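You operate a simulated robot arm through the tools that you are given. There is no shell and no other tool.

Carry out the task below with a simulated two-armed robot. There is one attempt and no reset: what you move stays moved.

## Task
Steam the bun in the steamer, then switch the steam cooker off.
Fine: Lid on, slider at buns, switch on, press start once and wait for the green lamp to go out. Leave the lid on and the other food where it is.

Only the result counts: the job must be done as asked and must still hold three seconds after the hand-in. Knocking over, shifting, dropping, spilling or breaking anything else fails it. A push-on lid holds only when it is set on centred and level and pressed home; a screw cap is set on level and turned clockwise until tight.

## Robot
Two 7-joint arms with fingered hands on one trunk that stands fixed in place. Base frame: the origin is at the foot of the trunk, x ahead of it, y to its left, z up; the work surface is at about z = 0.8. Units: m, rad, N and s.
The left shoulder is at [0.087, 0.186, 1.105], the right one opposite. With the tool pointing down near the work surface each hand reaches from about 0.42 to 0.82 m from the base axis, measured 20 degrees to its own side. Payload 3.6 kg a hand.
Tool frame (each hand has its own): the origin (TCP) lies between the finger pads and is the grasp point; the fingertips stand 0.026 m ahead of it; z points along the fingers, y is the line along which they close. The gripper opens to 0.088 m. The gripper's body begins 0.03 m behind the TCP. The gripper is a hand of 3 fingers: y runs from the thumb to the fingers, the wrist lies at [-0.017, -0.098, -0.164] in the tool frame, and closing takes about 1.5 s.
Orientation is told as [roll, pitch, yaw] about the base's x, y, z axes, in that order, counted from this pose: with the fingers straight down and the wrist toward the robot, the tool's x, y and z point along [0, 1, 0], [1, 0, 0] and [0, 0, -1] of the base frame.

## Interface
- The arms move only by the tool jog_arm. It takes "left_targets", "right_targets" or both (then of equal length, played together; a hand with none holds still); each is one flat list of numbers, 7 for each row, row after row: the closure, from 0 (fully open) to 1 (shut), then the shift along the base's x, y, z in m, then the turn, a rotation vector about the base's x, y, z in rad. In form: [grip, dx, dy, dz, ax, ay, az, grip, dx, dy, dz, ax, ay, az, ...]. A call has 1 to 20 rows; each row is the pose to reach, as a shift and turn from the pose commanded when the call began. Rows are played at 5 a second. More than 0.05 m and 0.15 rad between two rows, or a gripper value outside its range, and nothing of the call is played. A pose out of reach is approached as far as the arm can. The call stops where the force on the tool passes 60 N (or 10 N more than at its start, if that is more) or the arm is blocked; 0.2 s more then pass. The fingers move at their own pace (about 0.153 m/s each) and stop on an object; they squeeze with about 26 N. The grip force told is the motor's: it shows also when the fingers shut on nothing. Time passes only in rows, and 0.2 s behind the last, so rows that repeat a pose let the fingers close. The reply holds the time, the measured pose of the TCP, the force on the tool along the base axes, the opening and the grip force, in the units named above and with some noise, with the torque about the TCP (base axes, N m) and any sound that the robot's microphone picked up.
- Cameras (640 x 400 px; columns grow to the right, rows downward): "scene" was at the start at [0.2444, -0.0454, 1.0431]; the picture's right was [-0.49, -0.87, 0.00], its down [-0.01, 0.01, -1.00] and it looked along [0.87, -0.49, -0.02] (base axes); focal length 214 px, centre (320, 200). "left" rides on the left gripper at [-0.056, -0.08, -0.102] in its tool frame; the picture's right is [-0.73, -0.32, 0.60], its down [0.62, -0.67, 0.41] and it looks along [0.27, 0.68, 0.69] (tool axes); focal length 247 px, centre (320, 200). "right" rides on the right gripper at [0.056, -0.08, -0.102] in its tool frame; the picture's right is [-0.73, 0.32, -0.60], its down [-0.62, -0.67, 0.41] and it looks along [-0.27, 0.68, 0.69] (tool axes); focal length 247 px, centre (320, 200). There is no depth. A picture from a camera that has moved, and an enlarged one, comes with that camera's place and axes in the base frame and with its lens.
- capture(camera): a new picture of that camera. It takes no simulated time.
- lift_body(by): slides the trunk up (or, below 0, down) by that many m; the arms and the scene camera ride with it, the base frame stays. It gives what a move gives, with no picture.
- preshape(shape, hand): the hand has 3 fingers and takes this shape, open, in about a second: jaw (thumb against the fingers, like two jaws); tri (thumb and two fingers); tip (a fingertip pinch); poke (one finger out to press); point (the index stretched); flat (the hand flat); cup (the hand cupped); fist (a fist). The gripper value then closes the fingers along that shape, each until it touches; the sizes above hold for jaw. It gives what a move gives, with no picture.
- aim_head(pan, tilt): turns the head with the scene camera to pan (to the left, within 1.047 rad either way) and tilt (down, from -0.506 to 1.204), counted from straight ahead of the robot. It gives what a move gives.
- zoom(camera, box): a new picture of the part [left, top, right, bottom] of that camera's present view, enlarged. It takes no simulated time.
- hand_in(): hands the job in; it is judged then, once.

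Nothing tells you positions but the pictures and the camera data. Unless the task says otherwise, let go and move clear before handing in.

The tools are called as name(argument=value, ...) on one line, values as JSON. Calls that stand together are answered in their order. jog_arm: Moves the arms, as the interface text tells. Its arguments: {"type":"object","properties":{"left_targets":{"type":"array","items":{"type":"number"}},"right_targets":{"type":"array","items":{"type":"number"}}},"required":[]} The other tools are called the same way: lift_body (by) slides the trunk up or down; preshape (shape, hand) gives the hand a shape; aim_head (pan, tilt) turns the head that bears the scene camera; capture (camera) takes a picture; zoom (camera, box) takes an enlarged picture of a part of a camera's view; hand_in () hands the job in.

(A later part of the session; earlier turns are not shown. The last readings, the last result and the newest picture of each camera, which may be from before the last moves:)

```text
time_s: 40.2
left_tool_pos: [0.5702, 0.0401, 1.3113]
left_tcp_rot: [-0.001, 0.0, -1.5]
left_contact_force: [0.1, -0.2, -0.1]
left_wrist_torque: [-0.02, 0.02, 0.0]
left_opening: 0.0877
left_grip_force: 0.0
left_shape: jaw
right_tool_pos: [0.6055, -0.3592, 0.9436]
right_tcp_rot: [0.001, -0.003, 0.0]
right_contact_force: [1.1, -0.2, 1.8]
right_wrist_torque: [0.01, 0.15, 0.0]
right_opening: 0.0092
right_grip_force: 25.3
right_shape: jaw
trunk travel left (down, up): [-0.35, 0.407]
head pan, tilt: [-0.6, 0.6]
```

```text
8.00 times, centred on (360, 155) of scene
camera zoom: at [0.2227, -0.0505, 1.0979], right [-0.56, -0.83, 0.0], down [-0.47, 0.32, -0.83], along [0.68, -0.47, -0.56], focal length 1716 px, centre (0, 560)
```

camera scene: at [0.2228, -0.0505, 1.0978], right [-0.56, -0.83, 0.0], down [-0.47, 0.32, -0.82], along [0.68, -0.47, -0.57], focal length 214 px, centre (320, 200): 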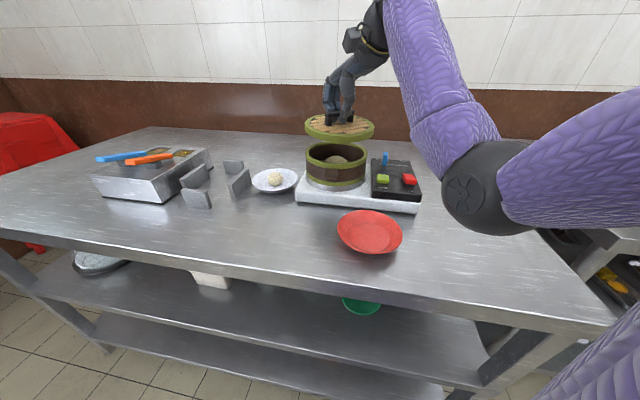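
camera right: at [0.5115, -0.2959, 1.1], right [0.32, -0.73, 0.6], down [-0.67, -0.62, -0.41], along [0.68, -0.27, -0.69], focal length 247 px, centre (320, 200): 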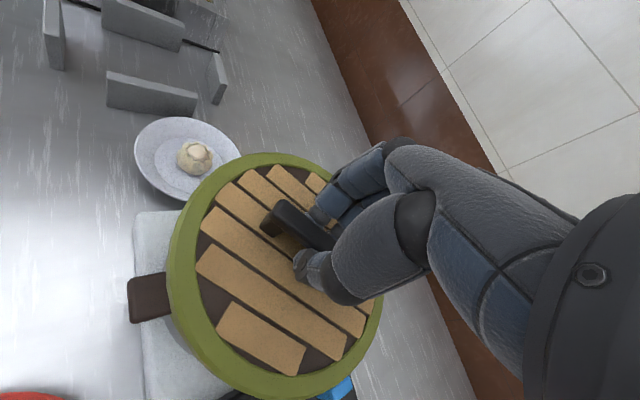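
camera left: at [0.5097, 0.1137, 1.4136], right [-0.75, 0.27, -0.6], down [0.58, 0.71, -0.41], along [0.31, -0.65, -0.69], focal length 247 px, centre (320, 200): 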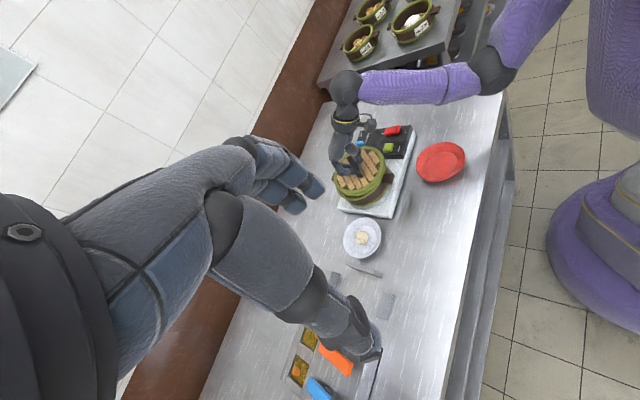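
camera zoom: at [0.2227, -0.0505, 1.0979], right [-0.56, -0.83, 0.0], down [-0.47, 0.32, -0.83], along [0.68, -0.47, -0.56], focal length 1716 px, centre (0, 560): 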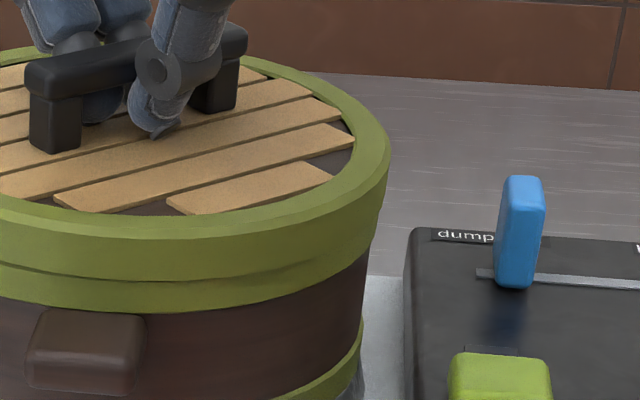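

The lid is concentric with the rim to about 1 mm and just touching. I'll press down in small steps.

jog_arm(right_targets=[1.0, 0.0005, 0.0005, -0.002, 0, 0, 0, 1.0, 0.0005, 0.0005, -0.004, 0, 0, 0])

jog_arm(right_targets=[1.0, 0, 0, -0.002, 0, 0, 0, 1.0, 0, 0, -0.004, 0, 0, 0])

zoom(camera="scene", box=[300, 110, 380, 190])

zoom(camera="left", box=[325, 135, 405, 215])

```text
time_s: 40.8
left_tool_pos: [0.57, 0.0414, 1.312]
left_tcp_rot: [0.0, 0.0, -1.5]
left_contact_force: [0.7, 0.0, 0.3]
left_wrist_torque: [-0.01, -0.02, 0.02]
left_opening: 0.0878
left_grip_force: 0.1
left_shape: jaw
right_tool_pos: [0.6048, -0.3583, 0.9417]
right_tcp_rot: [-0.002, -0.008, -0.002]
right_contact_force: [0.7, -1.9, 11.0]
right_wrist_torque: [0.02, 0.19, 0.0]
right_opening: 0.0094
right_grip_force: 25.9
right_shape: jaw
trunk travel left (down, up): [-0.35, 0.407]
head pan, tilt: [-0.6, 0.6]
```

```text
time_s: 41.4
left_tool_pos: [0.5677, 0.0402, 1.3121]
left_tcp_rot: [0.0, 0.0, -1.503]
left_contact_force: [0.3, 0.6, 0.1]
left_wrist_torque: [-0.04, -0.02, -0.02]
left_opening: 0.0878
left_grip_force: 0.0
left_shape: jaw
right_tool_pos: [0.6063, -0.3595, 0.9417]
right_tcp_rot: [-0.001, -0.013, -0.002]
right_contact_force: [1.1, -4.0, 28.4]
right_wrist_torque: [-0.01, 0.15, 0.01]
right_opening: 0.0104
right_grip_force: 26.1
right_shape: jaw
trunk travel left (down, up): [-0.35, 0.407]
head pan, tilt: [-0.6, 0.6]
```

```text
5.00 times, centred on (340, 150) of scene
camera zoom: at [0.2206, -0.0497, 1.0987], right [-0.56, -0.83, 0.0], down [-0.46, 0.32, -0.83], along [0.68, -0.47, -0.56], focal length 1072 px, centre (220, 450)
```

zoom: 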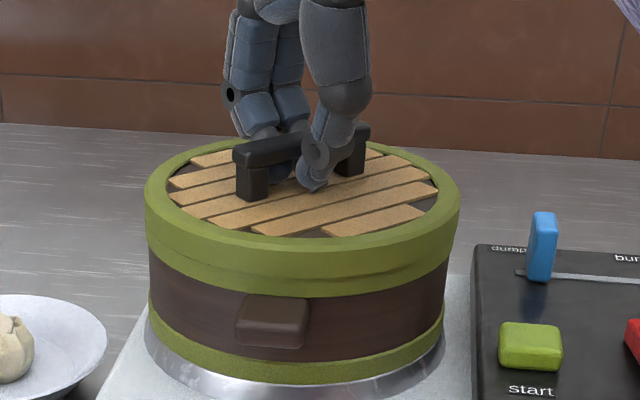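

```text
5.00 times, centred on (365, 175) of left
camera zoom: at [0.5068, 0.1152, 1.415], right [-0.75, 0.27, -0.6], down [0.58, 0.71, -0.41], along [0.31, -0.66, -0.69], focal length 1235 px, centre (95, 325)
```

zoom: 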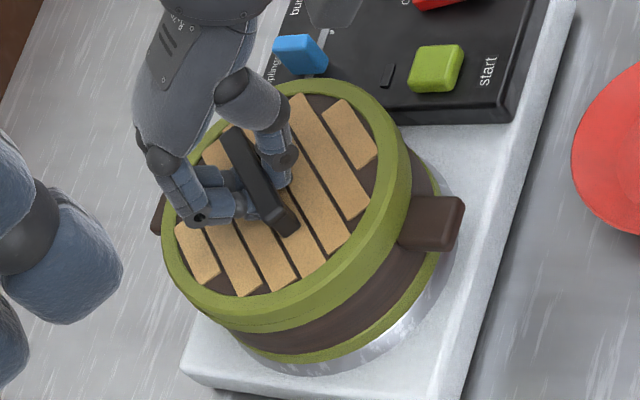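

The lid is flush on the rim at 28 N. I'll press harder, below the 60 N limit, to be sure it's home.

jog_arm(right_targets=[1.0, 0, 0, -0.003, 0, 0, 0, 1.0, 0, 0, -0.005, 0, 0, 0, 1.0, 0, 0, -0.005, 0, 0, 0])

zoom(camera="scene", box=[305, 130, 345, 180])

zoom(camera="scene", box=[340, 130, 380, 180])

```text
time_s: 42.2
left_tool_pos: [0.5671, 0.0405, 1.315]
left_tcp_rot: [0.002, -0.001, -1.502]
left_contact_force: [0.7, 0.4, -0.4]
left_wrist_torque: [0.01, -0.01, -0.03]
left_opening: 0.0878
left_grip_force: 0.1
left_shape: jaw
right_tool_pos: [0.6057, -0.3587, 0.9399]
right_tcp_rot: [-0.006, -0.024, -0.001]
right_contact_force: [-1.3, -7.4, 43.0]
right_wrist_torque: [0.02, 0.14, -0.04]
right_opening: 0.0115
right_grip_force: 26.5
right_shape: jaw
trunk travel left (down, up): [-0.35, 0.407]
head pan, tilt: [-0.6, 0.6]
```

```text
8.00 times, centred on (325, 155) of scene
camera zoom: at [0.2192, -0.0494, 1.0989], right [-0.57, -0.82, 0.0], down [-0.46, 0.32, -0.83], along [0.68, -0.47, -0.56], focal length 1716 px, centre (280, 560)
```

zoom: 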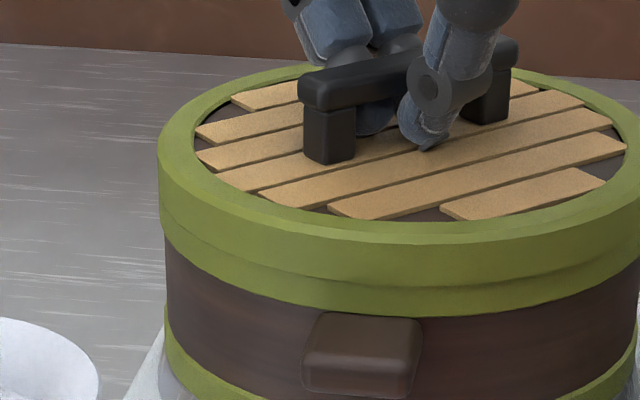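

```text
8.00 times, centred on (360, 155) of scene
camera zoom: at [0.2192, -0.0494, 1.0989], right [-0.57, -0.82, 0.0], down [-0.46, 0.32, -0.83], along [0.68, -0.47, -0.56], focal length 1716 px, centre (0, 560)
```

zoom: 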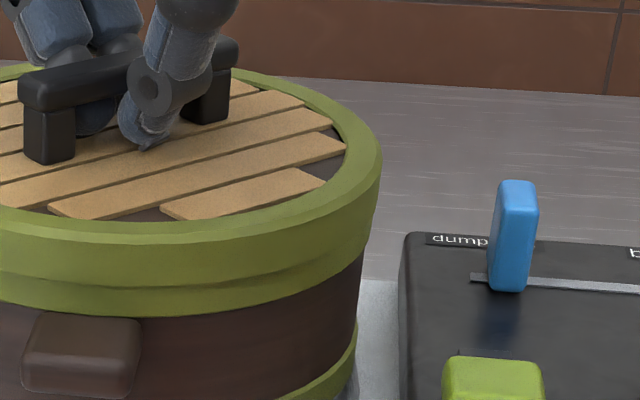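

The lid is flush all round. I'll unload, release and back off.

jog_arm(right_targets=[1.0, 0, 0, 0.005, 0, 0, 0, 1.0, 0, 0, 0.01, 0, 0, 0, 0.8, 0, 0, 0.01, 0, 0, 0, 0.6, 0, 0, 0.01, 0, 0, 0, 0.45, 0, 0, 0.01, 0, 0, 0, 0.45, 0, 0, 0.01, 0, 0, 0])

zoom(camera="scene", box=[300, 110, 380, 190])

zoom(camera="left", box=[325, 135, 405, 215])

```text
time_s: 43.6
left_tool_pos: [0.5699, 0.0405, 1.3123]
left_tcp_rot: [0.0, 0.0, -1.5]
left_contact_force: [0.4, 0.2, -0.4]
left_wrist_torque: [-0.02, 0.03, 0.01]
left_opening: 0.0881
left_grip_force: 0.0
left_shape: jaw
right_tool_pos: [0.606, -0.3576, 0.9417]
right_tcp_rot: [0.0, -0.005, 0.001]
right_contact_force: [2.6, 0.9, 20.4]
right_wrist_torque: [0.12, 0.06, -0.01]
right_opening: 0.0418
right_grip_force: 0.0
right_shape: jaw
trunk travel left (down, up): [-0.35, 0.407]
head pan, tilt: [-0.6, 0.6]
```

```text
5.00 times, centred on (340, 150) of scene
camera zoom: at [0.2216, -0.0494, 1.0982], right [-0.56, -0.83, 0.0], down [-0.47, 0.32, -0.83], along [0.68, -0.47, -0.56], focal length 1072 px, centre (220, 450)
```

zoom: 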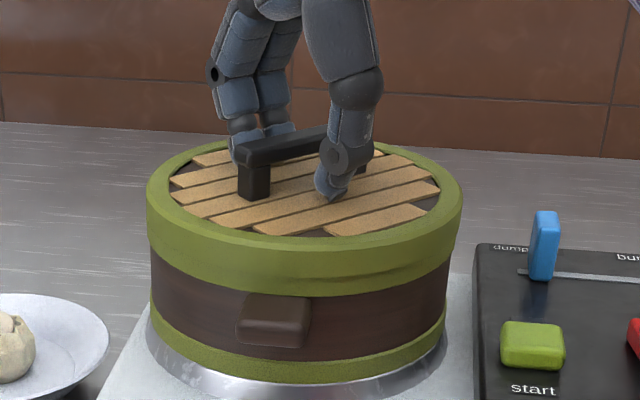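

```text
5.00 times, centred on (365, 175) of left
camera zoom: at [0.5081, 0.1157, 1.4141], right [-0.76, 0.27, -0.6], down [0.58, 0.71, -0.41], along [0.31, -0.66, -0.69], focal length 1235 px, centre (95, 325)
```

zoom: 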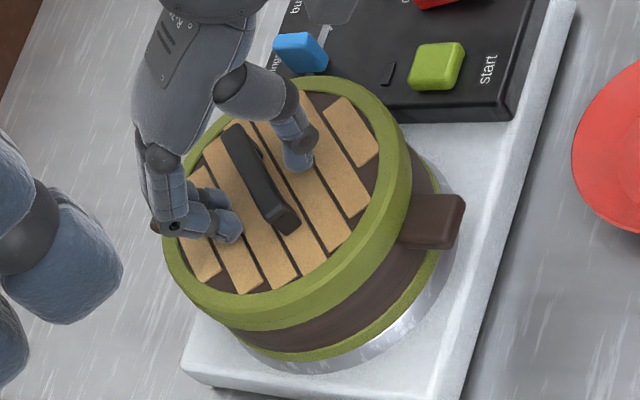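

The fingers are open and clear of the handle. I'll rise straight up.

jog_arm(right_targets=[0.45, 0, 0, 0.01, 0, 0, 0, 0.45, 0, 0, 0.03, 0, 0, 0, 0.45, 0, 0, 0.06, 0, 0, 0, 0.45, 0, 0, 0.1, 0, 0, 0])

capture(camera="scene")

zoom(camera="scene", box=[300, 110, 380, 190])

zoom(camera="left", box=[325, 135, 405, 215])

capture(camera="right")

```text
time_s: 44.6
left_tool_pos: [0.5701, 0.0401, 1.3116]
left_tcp_rot: [0.0, 0.0, -1.5]
left_contact_force: [0.0, -0.7, -1.0]
left_wrist_torque: [0.03, 0.0, -0.01]
left_opening: 0.0878
left_grip_force: 0.1
left_shape: jaw
right_tool_pos: [0.6055, -0.3573, 1.0394]
right_tcp_rot: [0.0, -0.001, -0.001]
right_contact_force: [0.5, 0.2, -0.2]
right_wrist_torque: [-0.01, -0.05, -0.01]
right_opening: 0.0483
right_grip_force: 0.1
right_shape: jaw
trunk travel left (down, up): [-0.35, 0.407]
head pan, tilt: [-0.6, 0.6]
```

```text
taken
camera scene: at [0.2224, -0.0504, 1.0979], right [-0.56, -0.83, 0.0], down [-0.47, 0.32, -0.83], along [0.68, -0.47, -0.56], focal length 214 px, centre (320, 200)
```

scene: 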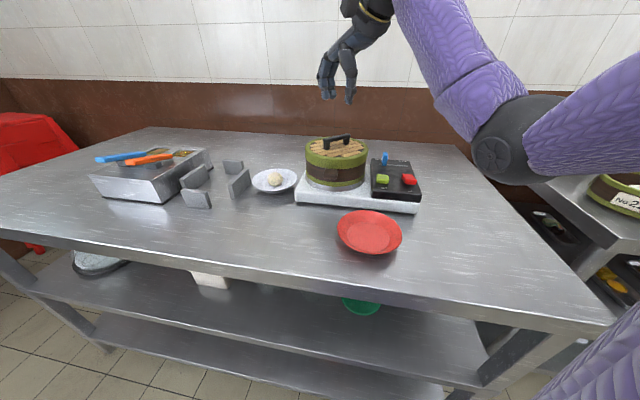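

```text
5.00 times, centred on (340, 150) of scene
camera zoom: at [0.2224, -0.0504, 1.0979], right [-0.56, -0.83, 0.0], down [-0.47, 0.32, -0.83], along [0.68, -0.47, -0.56], focal length 1072 px, centre (220, 450)
```

zoom: 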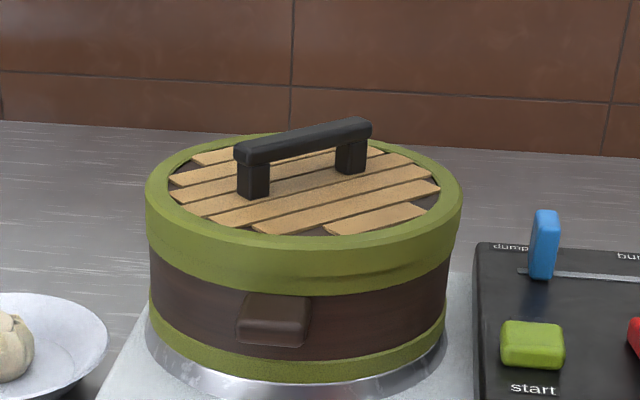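

```text
5.00 times, centred on (365, 175) of left
camera zoom: at [0.5093, 0.1144, 1.4138], right [-0.76, 0.27, -0.6], down [0.57, 0.71, -0.41], along [0.31, -0.65, -0.69], focal length 1235 px, centre (95, 325)
```

zoom: 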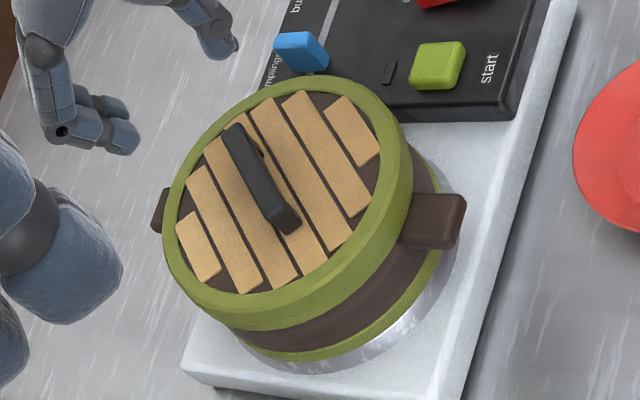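

```text
taken
camera right: at [0.5255, -0.3013, 1.1405], right [0.32, -0.73, 0.6], down [-0.67, -0.62, -0.41], along [0.68, -0.27, -0.69], focal length 247 px, centre (320, 200)
```

right: 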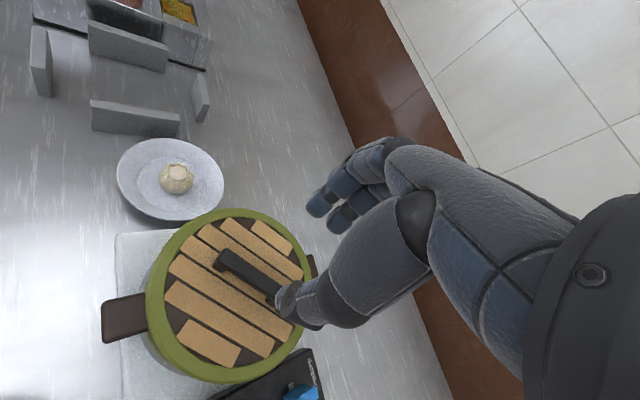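

zoom(camera="scene", box=[305, 135, 345, 175])

zoom(camera="scene", box=[335, 135, 375, 175])

zoom(camera="left", box=[335, 160, 385, 210])

zoom(camera="right", box=[90, 190, 330, 400])

```text
10.00 times, centred on (325, 155) of scene
camera zoom: at [0.2224, -0.0504, 1.0979], right [-0.56, -0.83, 0.0], down [-0.47, 0.32, -0.83], along [0.68, -0.47, -0.56], focal length 2145 px, centre (270, 650)
```

zoom: 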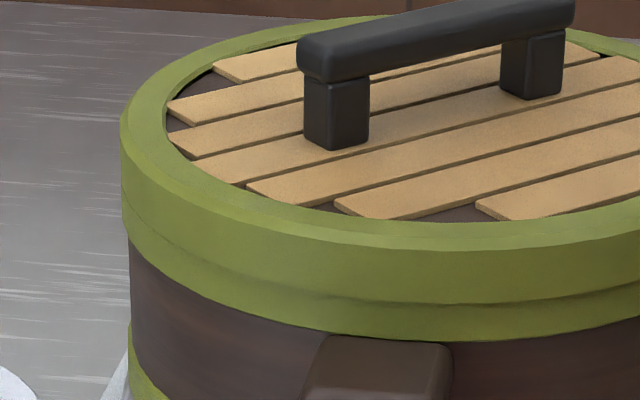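

```text
10.00 times, centred on (355, 155) of scene
camera zoom: at [0.2224, -0.0504, 1.0979], right [-0.56, -0.83, 0.0], down [-0.47, 0.32, -0.83], along [0.68, -0.47, -0.56], focal length 2145 px, centre (-30, 650)
```

zoom: 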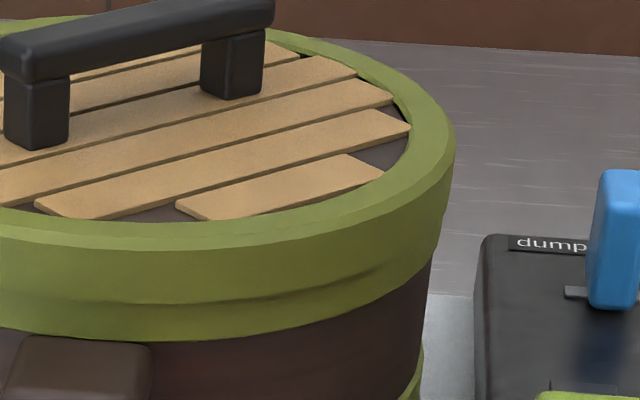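

```text
8.00 times, centred on (360, 185) of left
camera zoom: at [0.5093, 0.1144, 1.4138], right [-0.76, 0.27, -0.6], down [0.57, 0.71, -0.41], along [0.31, -0.65, -0.69], focal length 1976 px, centre (0, 320)
```

zoom: 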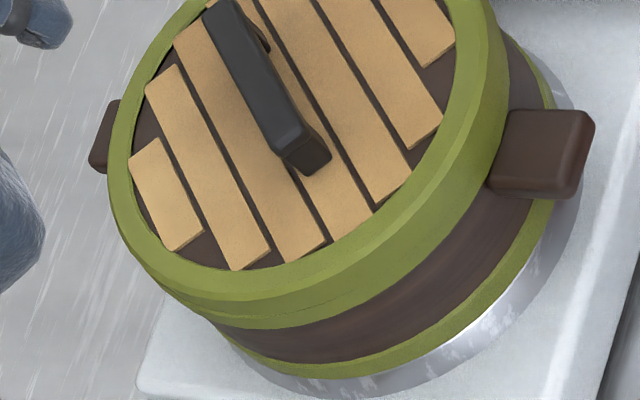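

```text
1.90 times, centred on (210, 295) of right
camera zoom: at [0.5255, -0.3013, 1.1405], right [0.32, -0.73, 0.6], down [-0.67, -0.62, -0.41], along [0.68, -0.27, -0.69], focal length 470 px, centre (530, 19)
```

zoom: 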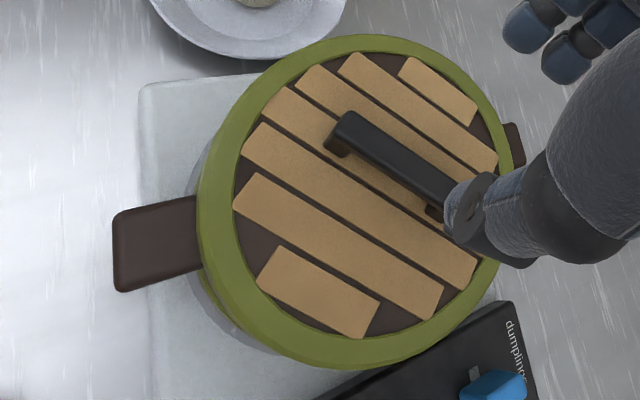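

The lid looks seated, level and concentric. The slider is next: re-triangulation gives a knob base of about (0.561, -0.492), panel surface at z of about 0.85, and knob top at about 0.884. I'll move above it with the hand turned to straddle the knob across the slot.

jog_arm(right_targets=[0.45, -0.007, -0.02, 0.0, 0, 0, -0.11, 0.45, -0.014, -0.04, 0.0, 0, 0, -0.22, 0.45, -0.021, -0.06, 0.0, 0, 0, -0.33, 0.45, -0.028, -0.08, 0, 0, 0, -0.44, 0.45, -0.035, -0.1, -0.01, 0, 0, -0.55, 0.45, -0.04, -0.12, -0.03, 0, 0, -0.66, 0.45, -0.0445, -0.1347, -0.06, 0, 0, -0.77, 0.45, -0.0445, -0.1347, -0.08, 0, 0, -0.77])

capture(camera="scene")

zoom(camera="scene", box=[340, 110, 430, 210])

zoom(camera="left", box=[320, 90, 420, 190])

capture(camera="right")

```text
time_s: 46.4
left_tool_pos: [0.5706, 0.0394, 1.3112]
left_tcp_rot: [-0.002, 0.0, -1.501]
left_contact_force: [-0.4, 0.5, -0.2]
left_wrist_torque: [0.0, 0.05, 0.02]
left_opening: 0.0878
left_grip_force: 0.2
left_shape: jaw
right_tool_pos: [0.5611, -0.4933, 0.9581]
right_tcp_rot: [0.0, -0.002, -0.771]
right_contact_force: [0.7, 0.0, 0.0]
right_wrist_torque: [0.01, 0.02, -0.04]
right_opening: 0.0483
right_grip_force: 0.0
right_shape: jaw
trunk travel left (down, up): [-0.35, 0.407]
head pan, tilt: [-0.6, 0.6]
```

```text
taken
camera scene: at [0.2227, -0.0506, 1.0979], right [-0.56, -0.83, 0.0], down [-0.47, 0.32, -0.82], along [0.68, -0.47, -0.57], focal length 214 px, centre (320, 200)
```

scene: 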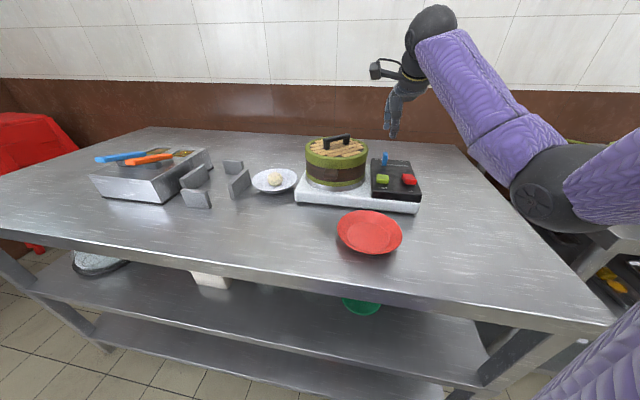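

```text
4.00 times, centred on (385, 160) of scene
camera zoom: at [0.2227, -0.0506, 1.0979], right [-0.56, -0.83, 0.0], down [-0.47, 0.32, -0.82], along [0.68, -0.47, -0.57], focal length 858 px, centre (60, 360)
```

zoom: 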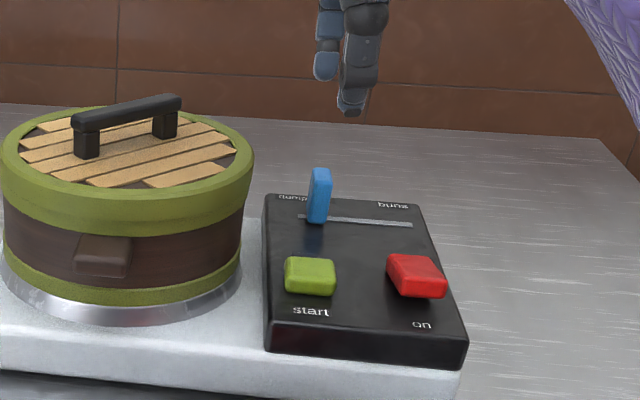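

```text
4.00 times, centred on (370, 140) of left
camera zoom: at [0.5097, 0.1141, 1.4136], right [-0.76, 0.27, -0.6], down [0.57, 0.71, -0.41], along [0.31, -0.65, -0.69], focal length 988 px, centre (120, 440)
```

zoom: 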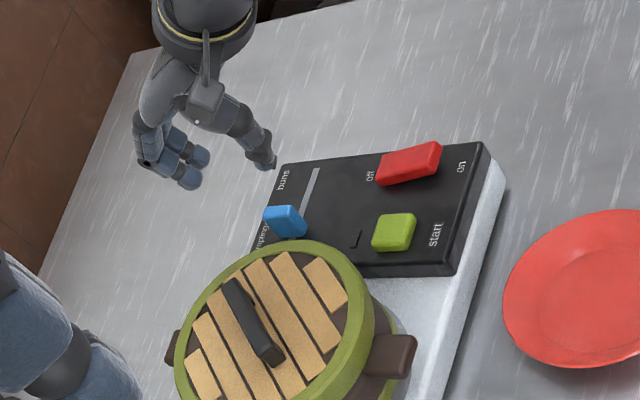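

```text
taken
camera right: at [0.543, -0.397, 1.0595], right [-0.28, -0.75, 0.6], down [-0.91, 0.02, -0.41], along [0.3, -0.66, -0.69], focal length 247 px, centre (320, 200)
```

right: 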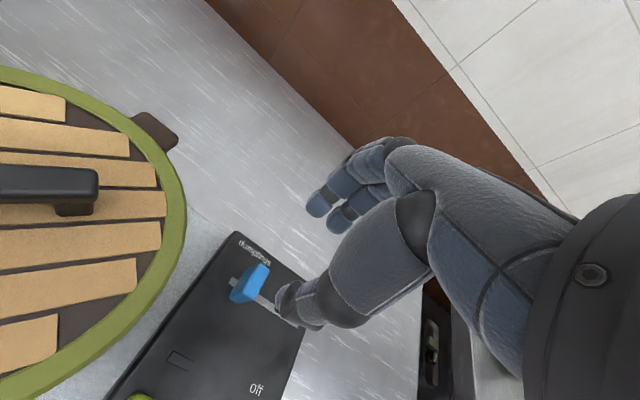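

zoom(camera="right", box=[200, 220, 340, 360])

zoom(camera="left", box=[345, 120, 405, 180])

zoom(camera="scene", box=[370, 140, 430, 200])

```text
2.86 times, centred on (270, 290) of right
camera zoom: at [0.543, -0.397, 1.0595], right [-0.28, -0.75, 0.6], down [-0.91, 0.02, -0.41], along [0.3, -0.66, -0.69], focal length 706 px, centre (463, -57)
```

zoom: 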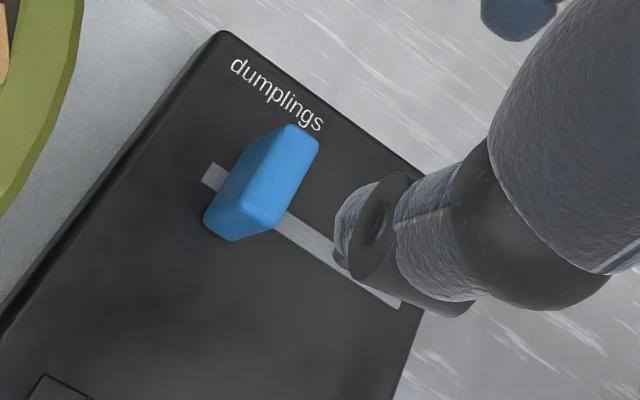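

```text
6.67 times, centred on (375, 150) of left
camera zoom: at [0.5097, 0.1141, 1.4136], right [-0.76, 0.27, -0.6], down [0.57, 0.71, -0.41], along [0.31, -0.65, -0.69], focal length 1646 px, centre (-47, 533)
```

zoom: 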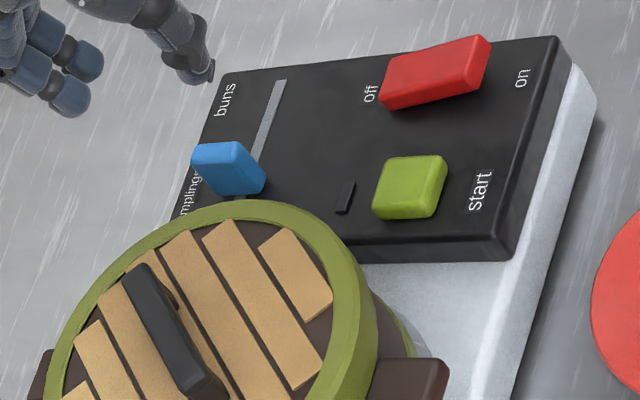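

```text
6.67 times, centred on (400, 170) of scene
camera zoom: at [0.2227, -0.0506, 1.0979], right [-0.56, -0.83, 0.0], down [-0.47, 0.32, -0.82], along [0.68, -0.47, -0.57], focal length 1430 px, centre (-213, 400)
```

zoom: 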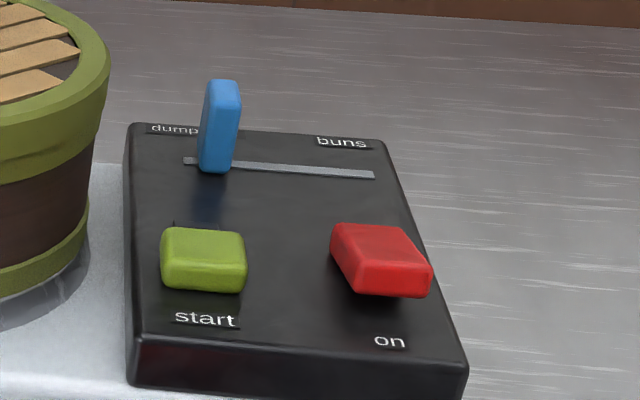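

The knob is a plate about 11 × 25 mm, 30 mm tall, centred near (0.556, -0.485). I'll line up over it and descend in steps to straddle it.

jog_arm(right_targets=[0.35, -0.0025, 0.004, 0, 0, 0, 0, 0.35, -0.005, 0.008, -0.02, 0, 0, 0, 0.35, -0.005, 0.008, -0.04, 0, 0, 0])

zoom(camera="right", box=[200, 180, 360, 340])

zoom(camera="scene", box=[360, 120, 430, 190])

zoom(camera="left", box=[335, 110, 405, 180])

```text
time_s: 47.2
left_tool_pos: [0.5709, 0.0398, 1.3114]
left_tcp_rot: [-0.001, 0.0, -1.502]
left_contact_force: [0.5, -0.2, 0.1]
left_wrist_torque: [0.01, -0.01, 0.04]
left_opening: 0.088
left_grip_force: 0.0
left_shape: jaw
right_tool_pos: [0.5548, -0.4865, 0.919]
right_tcp_rot: [0.0, -0.001, -0.77]
right_contact_force: [-0.5, -0.5, 0.5]
right_wrist_torque: [-0.01, 0.0, 0.01]
right_opening: 0.0567
right_grip_force: 0.0
right_shape: jaw
trunk travel left (down, up): [-0.35, 0.407]
head pan, tilt: [-0.6, 0.6]
```

```text
2.50 times, centred on (280, 260) of right
camera zoom: at [0.5372, -0.3899, 1.0201], right [-0.28, -0.75, 0.6], down [-0.91, 0.02, -0.41], along [0.3, -0.66, -0.69], focal length 617 px, centre (420, 50)
```

zoom: 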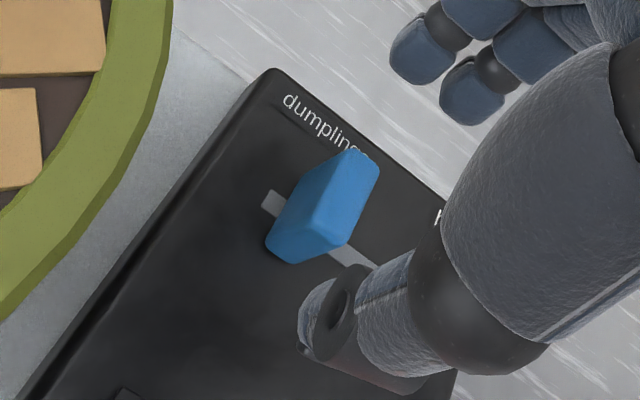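

```text
5.71 times, centred on (395, 155) of scene
camera zoom: at [0.2228, -0.0506, 1.0978], right [-0.56, -0.83, 0.0], down [-0.47, 0.32, -0.82], along [0.68, -0.47, -0.57], focal length 1226 px, centre (-109, 457)
```

zoom: 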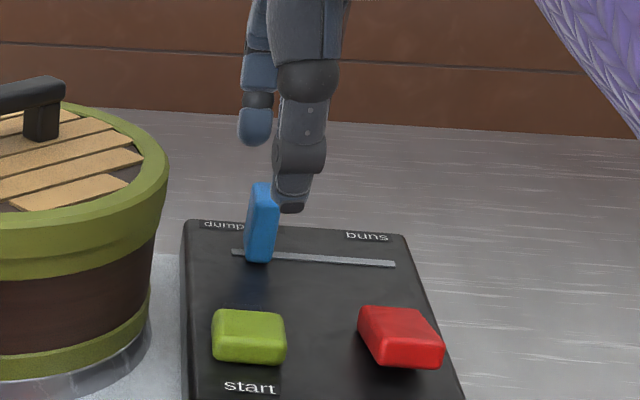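

```text
5.71 times, centred on (370, 145) of left
camera zoom: at [0.5097, 0.1141, 1.4135], right [-0.76, 0.27, -0.6], down [0.57, 0.71, -0.41], along [0.31, -0.65, -0.69], focal length 1411 px, centre (34, 514)
```

zoom: 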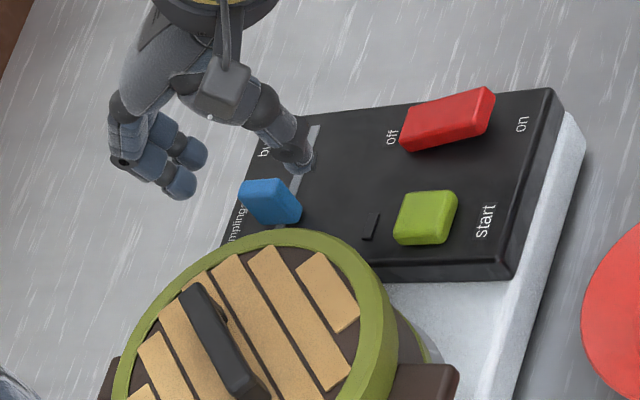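

Projection checks show the hand is aligned to within about 3 mm. I'll correct that and descend the last 35 mm in small steps.

jog_arm(right_targets=[0.35, 0.0015, 0.0035, -0.01, 0, 0, 0, 0.35, 0.0015, 0.0035, -0.02, 0, 0, 0, 0.35, 0.0015, 0.0035, -0.028, 0, 0, 0, 0.35, 0.0015, 0.0035, -0.033, 0, 0, 0])

zoom(camera="right", box=[200, 180, 360, 340])

zoom(camera="scene", box=[360, 120, 430, 190])

zoom(camera="left", box=[335, 110, 405, 180])

```text
time_s: 48.2
left_tool_pos: [0.5705, 0.0392, 1.3123]
left_tcp_rot: [-0.003, -0.001, -1.503]
left_contact_force: [1.4, 0.9, 0.3]
left_wrist_torque: [-0.01, -0.01, 0.01]
left_opening: 0.0879
left_grip_force: 0.0
left_shape: jaw
right_tool_pos: [0.5577, -0.4826, 0.8878]
right_tcp_rot: [-0.002, 0.0, -0.77]
right_contact_force: [-0.2, 0.0, -0.1]
right_wrist_torque: [-0.01, 0.04, -0.02]
right_opening: 0.057
right_grip_force: 0.0
right_shape: jaw
trunk travel left (down, up): [-0.35, 0.407]
head pan, tilt: [-0.6, 0.6]
```

```text
2.50 times, centred on (280, 260) of right
camera zoom: at [0.5388, -0.3866, 0.988], right [-0.28, -0.75, 0.6], down [-0.91, 0.02, -0.41], along [0.3, -0.66, -0.69], focal length 617 px, centre (420, 50)
```

zoom: 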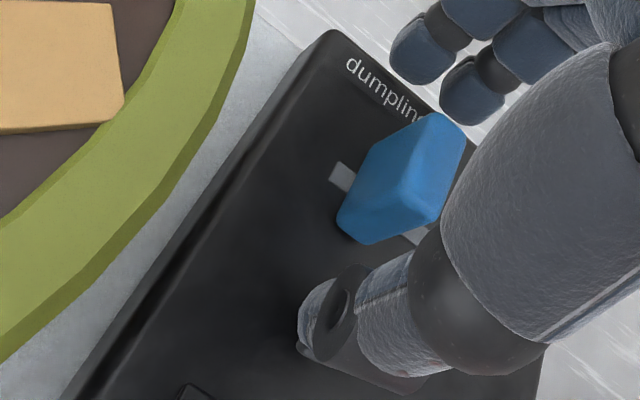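

```text
5.71 times, centred on (395, 155) of scene
camera zoom: at [0.2227, -0.0506, 1.0979], right [-0.56, -0.83, 0.0], down [-0.47, 0.32, -0.82], along [0.68, -0.47, -0.57], focal length 1226 px, centre (-109, 457)
```

zoom: 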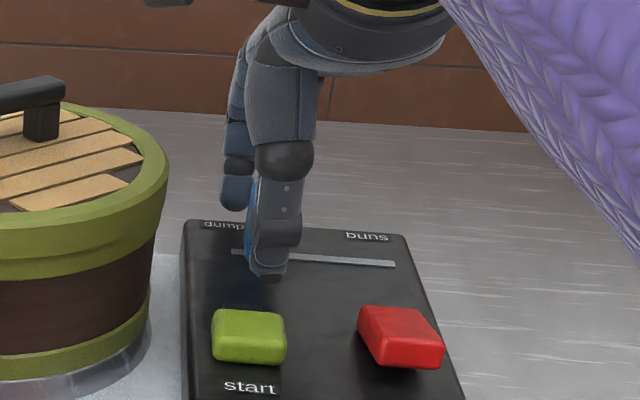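

```text
5.71 times, centred on (370, 145) of left
camera zoom: at [0.5097, 0.1141, 1.4136], right [-0.76, 0.27, -0.6], down [0.57, 0.71, -0.41], along [0.31, -0.65, -0.69], focal length 1411 px, centre (34, 514)
```

zoom: 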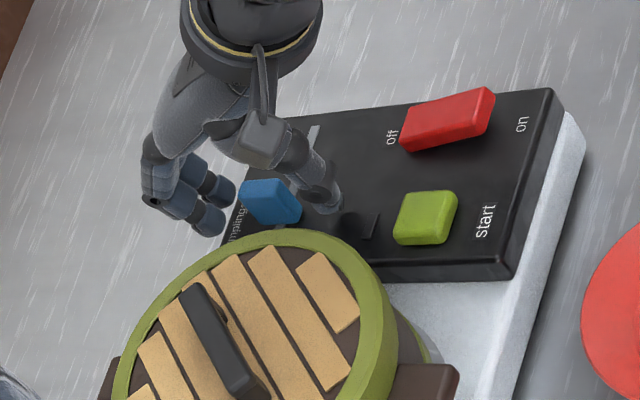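

The knob is between thumb and fingers with no contact. I'll close on it.

jog_arm(right_targets=[0.45, 0, 0, -0.002, 0, 0, 0, 0.6, 0, 0, -0.002, 0, 0, 0, 0.75, 0, 0, -0.002, 0, 0, 0, 0.85, 0, 0, -0.002, 0, 0, 0, 0.95, 0, 0, -0.002, 0, 0, 0, 0.95, 0, 0, -0.002, 0, 0, 0])

zoom(camera="right", box=[200, 180, 360, 340])

zoom(camera="left", box=[335, 110, 405, 180])

```text
time_s: 49.6
left_tool_pos: [0.5704, 0.0402, 1.3118]
left_tcp_rot: [-0.002, 0.001, -1.501]
left_contact_force: [-0.1, -0.2, -0.4]
left_wrist_torque: [0.02, -0.03, 0.01]
left_opening: 0.0877
left_grip_force: 0.2
left_shape: jaw
right_tool_pos: [0.5561, -0.4827, 0.8851]
right_tcp_rot: [-0.001, 0.001, -0.769]
right_contact_force: [-0.7, 1.5, 0.5]
right_wrist_torque: [0.03, 0.01, -0.02]
right_opening: 0.0183
right_grip_force: 26.0
right_shape: jaw
trunk travel left (down, up): [-0.35, 0.407]
head pan, tilt: [-0.6, 0.6]
```

```text
2.50 times, centred on (280, 260) of right
camera zoom: at [0.5388, -0.3861, 0.9857], right [-0.28, -0.75, 0.6], down [-0.91, 0.02, -0.41], along [0.3, -0.66, -0.69], focal length 617 px, centre (420, 50)
```

zoom: 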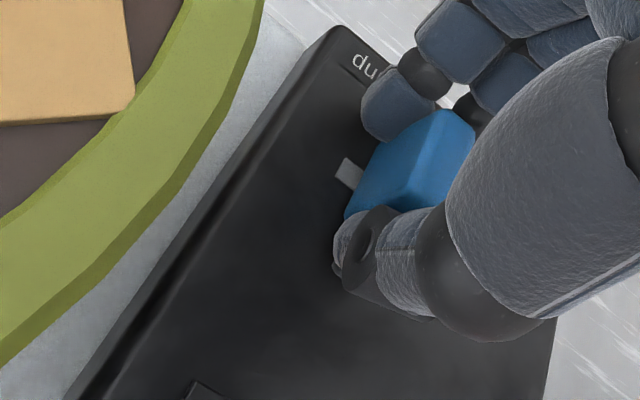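

```text
5.71 times, centred on (370, 145) of left
camera zoom: at [0.5097, 0.1142, 1.4136], right [-0.76, 0.27, -0.6], down [0.57, 0.71, -0.41], along [0.31, -0.65, -0.69], focal length 1411 px, centre (34, 514)
```

zoom: 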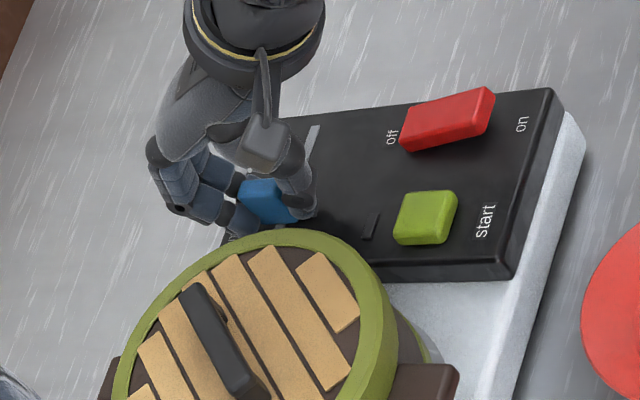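

The knob is gripped. I'll slide it along the slot towards "buns".

jog_arm(right_targets=[0.95, -0.0035, -0.0036, 0, 0, 0, 0, 0.95, -0.007, -0.0072, 0, 0, 0, 0, 0.95, -0.0104, -0.0108, 0, 0, 0, 0, 0.95, -0.0139, -0.0144, 0, 0, 0, 0, 0.95, -0.0174, -0.018, 0, 0, 0, 0, 0.95, -0.0209, -0.0215, 0, 0, 0, 0, 0.95, -0.0244, -0.0251, 0, 0, 0, 0, 0.95, -0.0278, -0.0287, 0, 0, 0, 0])

zoom(camera="left", box=[335, 110, 405, 180])

zoom(camera="scene", box=[360, 120, 430, 190])

```text
time_s: 51.4
left_tool_pos: [0.5691, 0.0406, 1.3121]
left_tcp_rot: [0.0, 0.0, -1.502]
left_contact_force: [-0.3, -0.2, -0.2]
left_wrist_torque: [0.01, 0.03, -0.03]
left_opening: 0.0877
left_grip_force: 0.1
left_shape: jaw
right_tool_pos: [0.5289, -0.5108, 0.8858]
right_tcp_rot: [-0.001, 0.0, -0.771]
right_contact_force: [-5.1, 5.0, -0.1]
right_wrist_torque: [0.11, 0.11, 0.01]
right_opening: 0.0183
right_grip_force: 26.3
right_shape: jaw
trunk travel left (down, up): [-0.35, 0.407]
head pan, tilt: [-0.6, 0.6]
```

```text
5.71 times, centred on (370, 145) of left
camera zoom: at [0.5091, 0.1145, 1.4137], right [-0.76, 0.27, -0.6], down [0.57, 0.71, -0.41], along [0.31, -0.65, -0.69], focal length 1411 px, centre (34, 514)
```

zoom: 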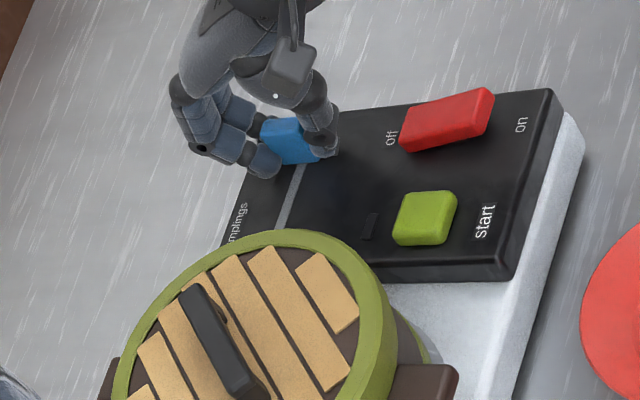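

```text
5.71 times, centred on (395, 155) of scene
camera zoom: at [0.2223, -0.0503, 1.098], right [-0.56, -0.83, 0.0], down [-0.47, 0.32, -0.83], along [0.68, -0.47, -0.56], focal length 1226 px, centre (-109, 457)
```

zoom: 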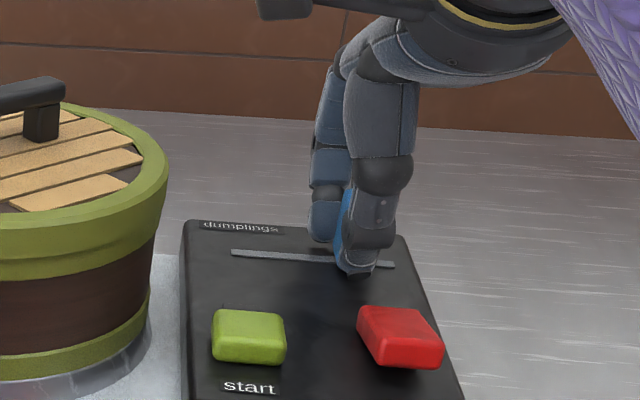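

jog_arm(right_targets=[0.95, -0.0028, -0.0014, 0, 0, 0, 0, 0.95, -0.0056, -0.0028, 0, 0, 0, 0, 0.95, -0.0084, -0.0062, 0, 0, 0, 0])

zoom(camera="left", box=[335, 110, 405, 180])

zoom(camera="scene", box=[360, 120, 430, 190])

```text
time_s: 52.2
left_tool_pos: [0.5719, 0.04, 1.3111]
left_tcp_rot: [-0.003, 0.0, -1.501]
left_contact_force: [-0.2, 0.1, -0.5]
left_wrist_torque: [0.01, -0.04, -0.02]
left_opening: 0.0878
left_grip_force: 0.0
left_shape: jaw
right_tool_pos: [0.5215, -0.517, 0.8853]
right_tcp_rot: [0.0, 0.001, -0.77]
right_contact_force: [-0.4, 1.3, -0.8]
right_wrist_torque: [0.04, 0.0, 0.03]
right_opening: 0.0181
right_grip_force: 26.0
right_shape: jaw
trunk travel left (down, up): [-0.35, 0.407]
head pan, tilt: [-0.6, 0.6]
```

```text
5.71 times, centred on (370, 145) of left
camera zoom: at [0.5101, 0.1139, 1.4134], right [-0.76, 0.27, -0.6], down [0.57, 0.71, -0.41], along [0.31, -0.65, -0.69], focal length 1411 px, centre (34, 514)
```

zoom: 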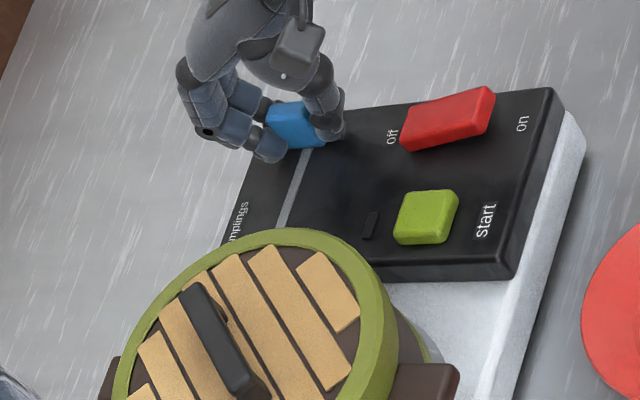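

```text
5.71 times, centred on (395, 155) of scene
camera zoom: at [0.2231, -0.0508, 1.0978], right [-0.56, -0.83, 0.0], down [-0.47, 0.32, -0.82], along [0.68, -0.47, -0.57], focal length 1226 px, centre (-109, 457)
```

zoom: 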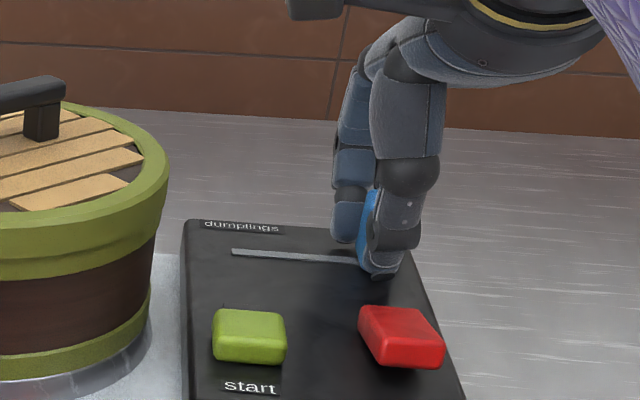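

jog_arm(right_targets=[0.95, -0.002, -0.0021, 0, 0, 0, 0, 0.95, -0.004, -0.0041, 0, 0, 0, 0])

jog_arm(right_targets=[0.95, -0.002, -0.0021, 0, 0, 0, 0, 0.95, -0.0035, -0.0036, 0, 0, 0, 0])

zoom(camera="scene", box=[360, 120, 430, 190])

```text
time_s: 52.8
left_tool_pos: [0.5732, 0.0417, 1.3102]
left_tcp_rot: [0.0, 0.0, -1.499]
left_contact_force: [-0.3, 0.1, -0.8]
left_wrist_torque: [0.02, -0.03, 0.01]
left_opening: 0.0879
left_grip_force: 0.0
left_shape: jaw
right_tool_pos: [0.5184, -0.5188, 0.885]
right_tcp_rot: [0.002, 0.001, -0.768]
right_contact_force: [10.8, 9.7, -0.5]
right_wrist_torque: [0.19, -0.22, 0.06]
right_opening: 0.018
right_grip_force: 25.6
right_shape: jaw
trunk travel left (down, up): [-0.35, 0.407]
head pan, tilt: [-0.6, 0.6]
```

```text
time_s: 53.4
left_tool_pos: [0.5709, 0.0399, 1.3106]
left_tcp_rot: [-0.002, 0.001, -1.5]
left_contact_force: [0.2, 1.3, 0.1]
left_wrist_torque: [-0.02, 0.0, 0.0]
left_opening: 0.0879
left_grip_force: 0.0
left_shape: jaw
right_tool_pos: [0.513, -0.5254, 0.885]
right_tcp_rot: [-0.006, -0.001, -0.772]
right_contact_force: [4.8, 10.7, -0.3]
right_wrist_torque: [0.18, -0.1, 0.08]
right_opening: 0.018
right_grip_force: 26.2
right_shape: jaw
trunk travel left (down, up): [-0.35, 0.407]
head pan, tilt: [-0.6, 0.6]
```

```text
5.71 times, centred on (395, 155) of scene
camera zoom: at [0.2232, -0.0498, 1.0978], right [-0.57, -0.82, 0.0], down [-0.47, 0.32, -0.82], along [0.68, -0.47, -0.57], focal length 1226 px, centre (-109, 457)
```

zoom: 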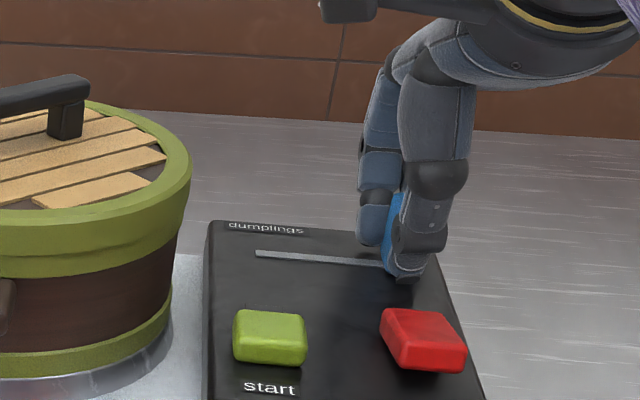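

Unexpectedly, at the end stop the whole cooker slid slightly. I'll stop pushing, release the knob and measure how far it moved.

jog_arm(right_targets=[0.95, 0.002, 0.002, 0, 0, 0, 0, 0.8, 0.002, 0.002, 0, 0, 0, 0, 0.6, 0.002, 0.002, 0.001, 0, 0, 0, 0.4, 0.002, 0.002, 0.001, 0, 0, 0, 0.35, 0.002, 0.002, 0.001, 0, 0, 0])

jog_arm(right_targets=[0.35, 0, 0, 0.03, 0, 0, 0, 0.35, 0, 0, 0.07, 0, 0, 0, 0.35, 0, 0, 0.1, 0, 0, 0])

zoom(camera="scene", box=[360, 120, 430, 190])

zoom(camera="left", box=[335, 110, 405, 180])

capture(camera="scene")

```text
time_s: 54.6
left_tool_pos: [0.5709, 0.0392, 1.3114]
left_tcp_rot: [-0.002, 0.001, -1.501]
left_contact_force: [-0.1, 0.0, 0.6]
left_wrist_torque: [-0.01, 0.01, -0.03]
left_opening: 0.0879
left_grip_force: 0.1
left_shape: jaw
right_tool_pos: [0.5148, -0.5212, 0.8859]
right_tcp_rot: [0.0, 0.002, -0.77]
right_contact_force: [-0.5, 0.3, -0.3]
right_wrist_torque: [0.03, 0.08, 0.02]
right_opening: 0.0569
right_grip_force: 0.0
right_shape: jaw
trunk travel left (down, up): [-0.35, 0.407]
head pan, tilt: [-0.6, 0.6]
```

```text
time_s: 55.4
left_tool_pos: [0.571, 0.0384, 1.3121]
left_tcp_rot: [-0.002, 0.001, -1.502]
left_contact_force: [-0.6, 0.0, -1.3]
left_wrist_torque: [-0.02, 0.0, 0.0]
left_opening: 0.0879
left_grip_force: 0.1
left_shape: jaw
right_tool_pos: [0.5144, -0.5201, 0.9846]
right_tcp_rot: [-0.002, 0.0, -0.77]
right_contact_force: [-1.0, 0.4, -0.5]
right_wrist_torque: [0.0, -0.02, -0.02]
right_opening: 0.0567
right_grip_force: 0.1
right_shape: jaw
trunk travel left (down, up): [-0.35, 0.407]
head pan, tilt: [-0.6, 0.6]
```

```text
5.71 times, centred on (395, 155) of scene
camera zoom: at [0.2227, -0.0504, 1.0979], right [-0.56, -0.83, 0.0], down [-0.47, 0.32, -0.82], along [0.68, -0.47, -0.57], focal length 1226 px, centre (-109, 457)
```

zoom: 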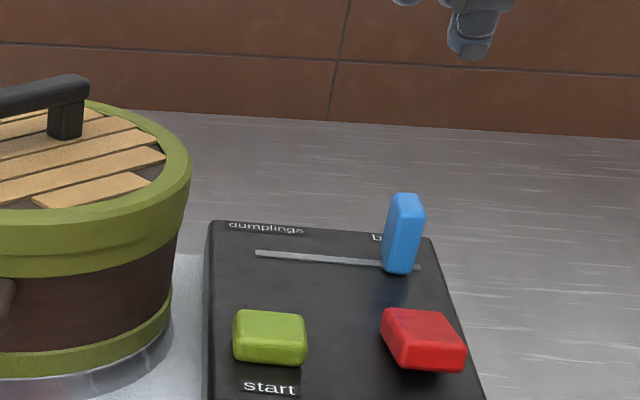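

```text
5.71 times, centred on (370, 145) of left
camera zoom: at [0.5097, 0.1143, 1.4136], right [-0.76, 0.27, -0.6], down [0.57, 0.71, -0.41], along [0.31, -0.65, -0.69], focal length 1411 px, centre (34, 514)
```

zoom: 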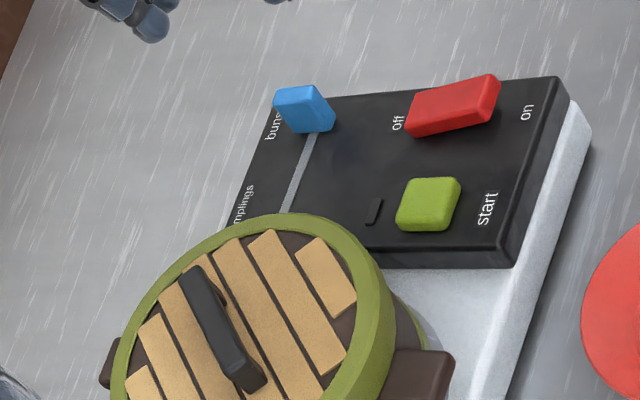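

```text
taken
camera scene: at [0.2227, -0.0504, 1.0979], right [-0.56, -0.83, 0.0], down [-0.47, 0.32, -0.82], along [0.68, -0.47, -0.57], focal length 214 px, centre (320, 200)
```

scene: 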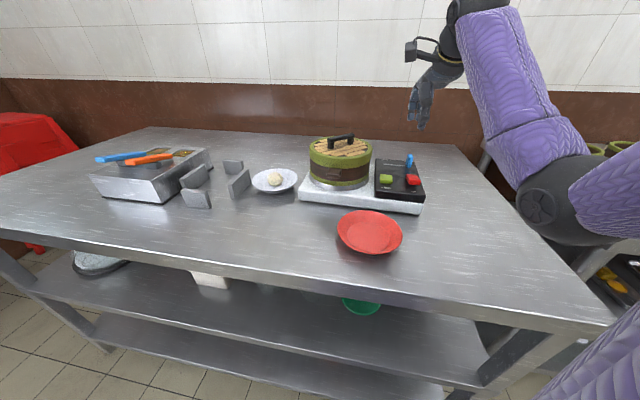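

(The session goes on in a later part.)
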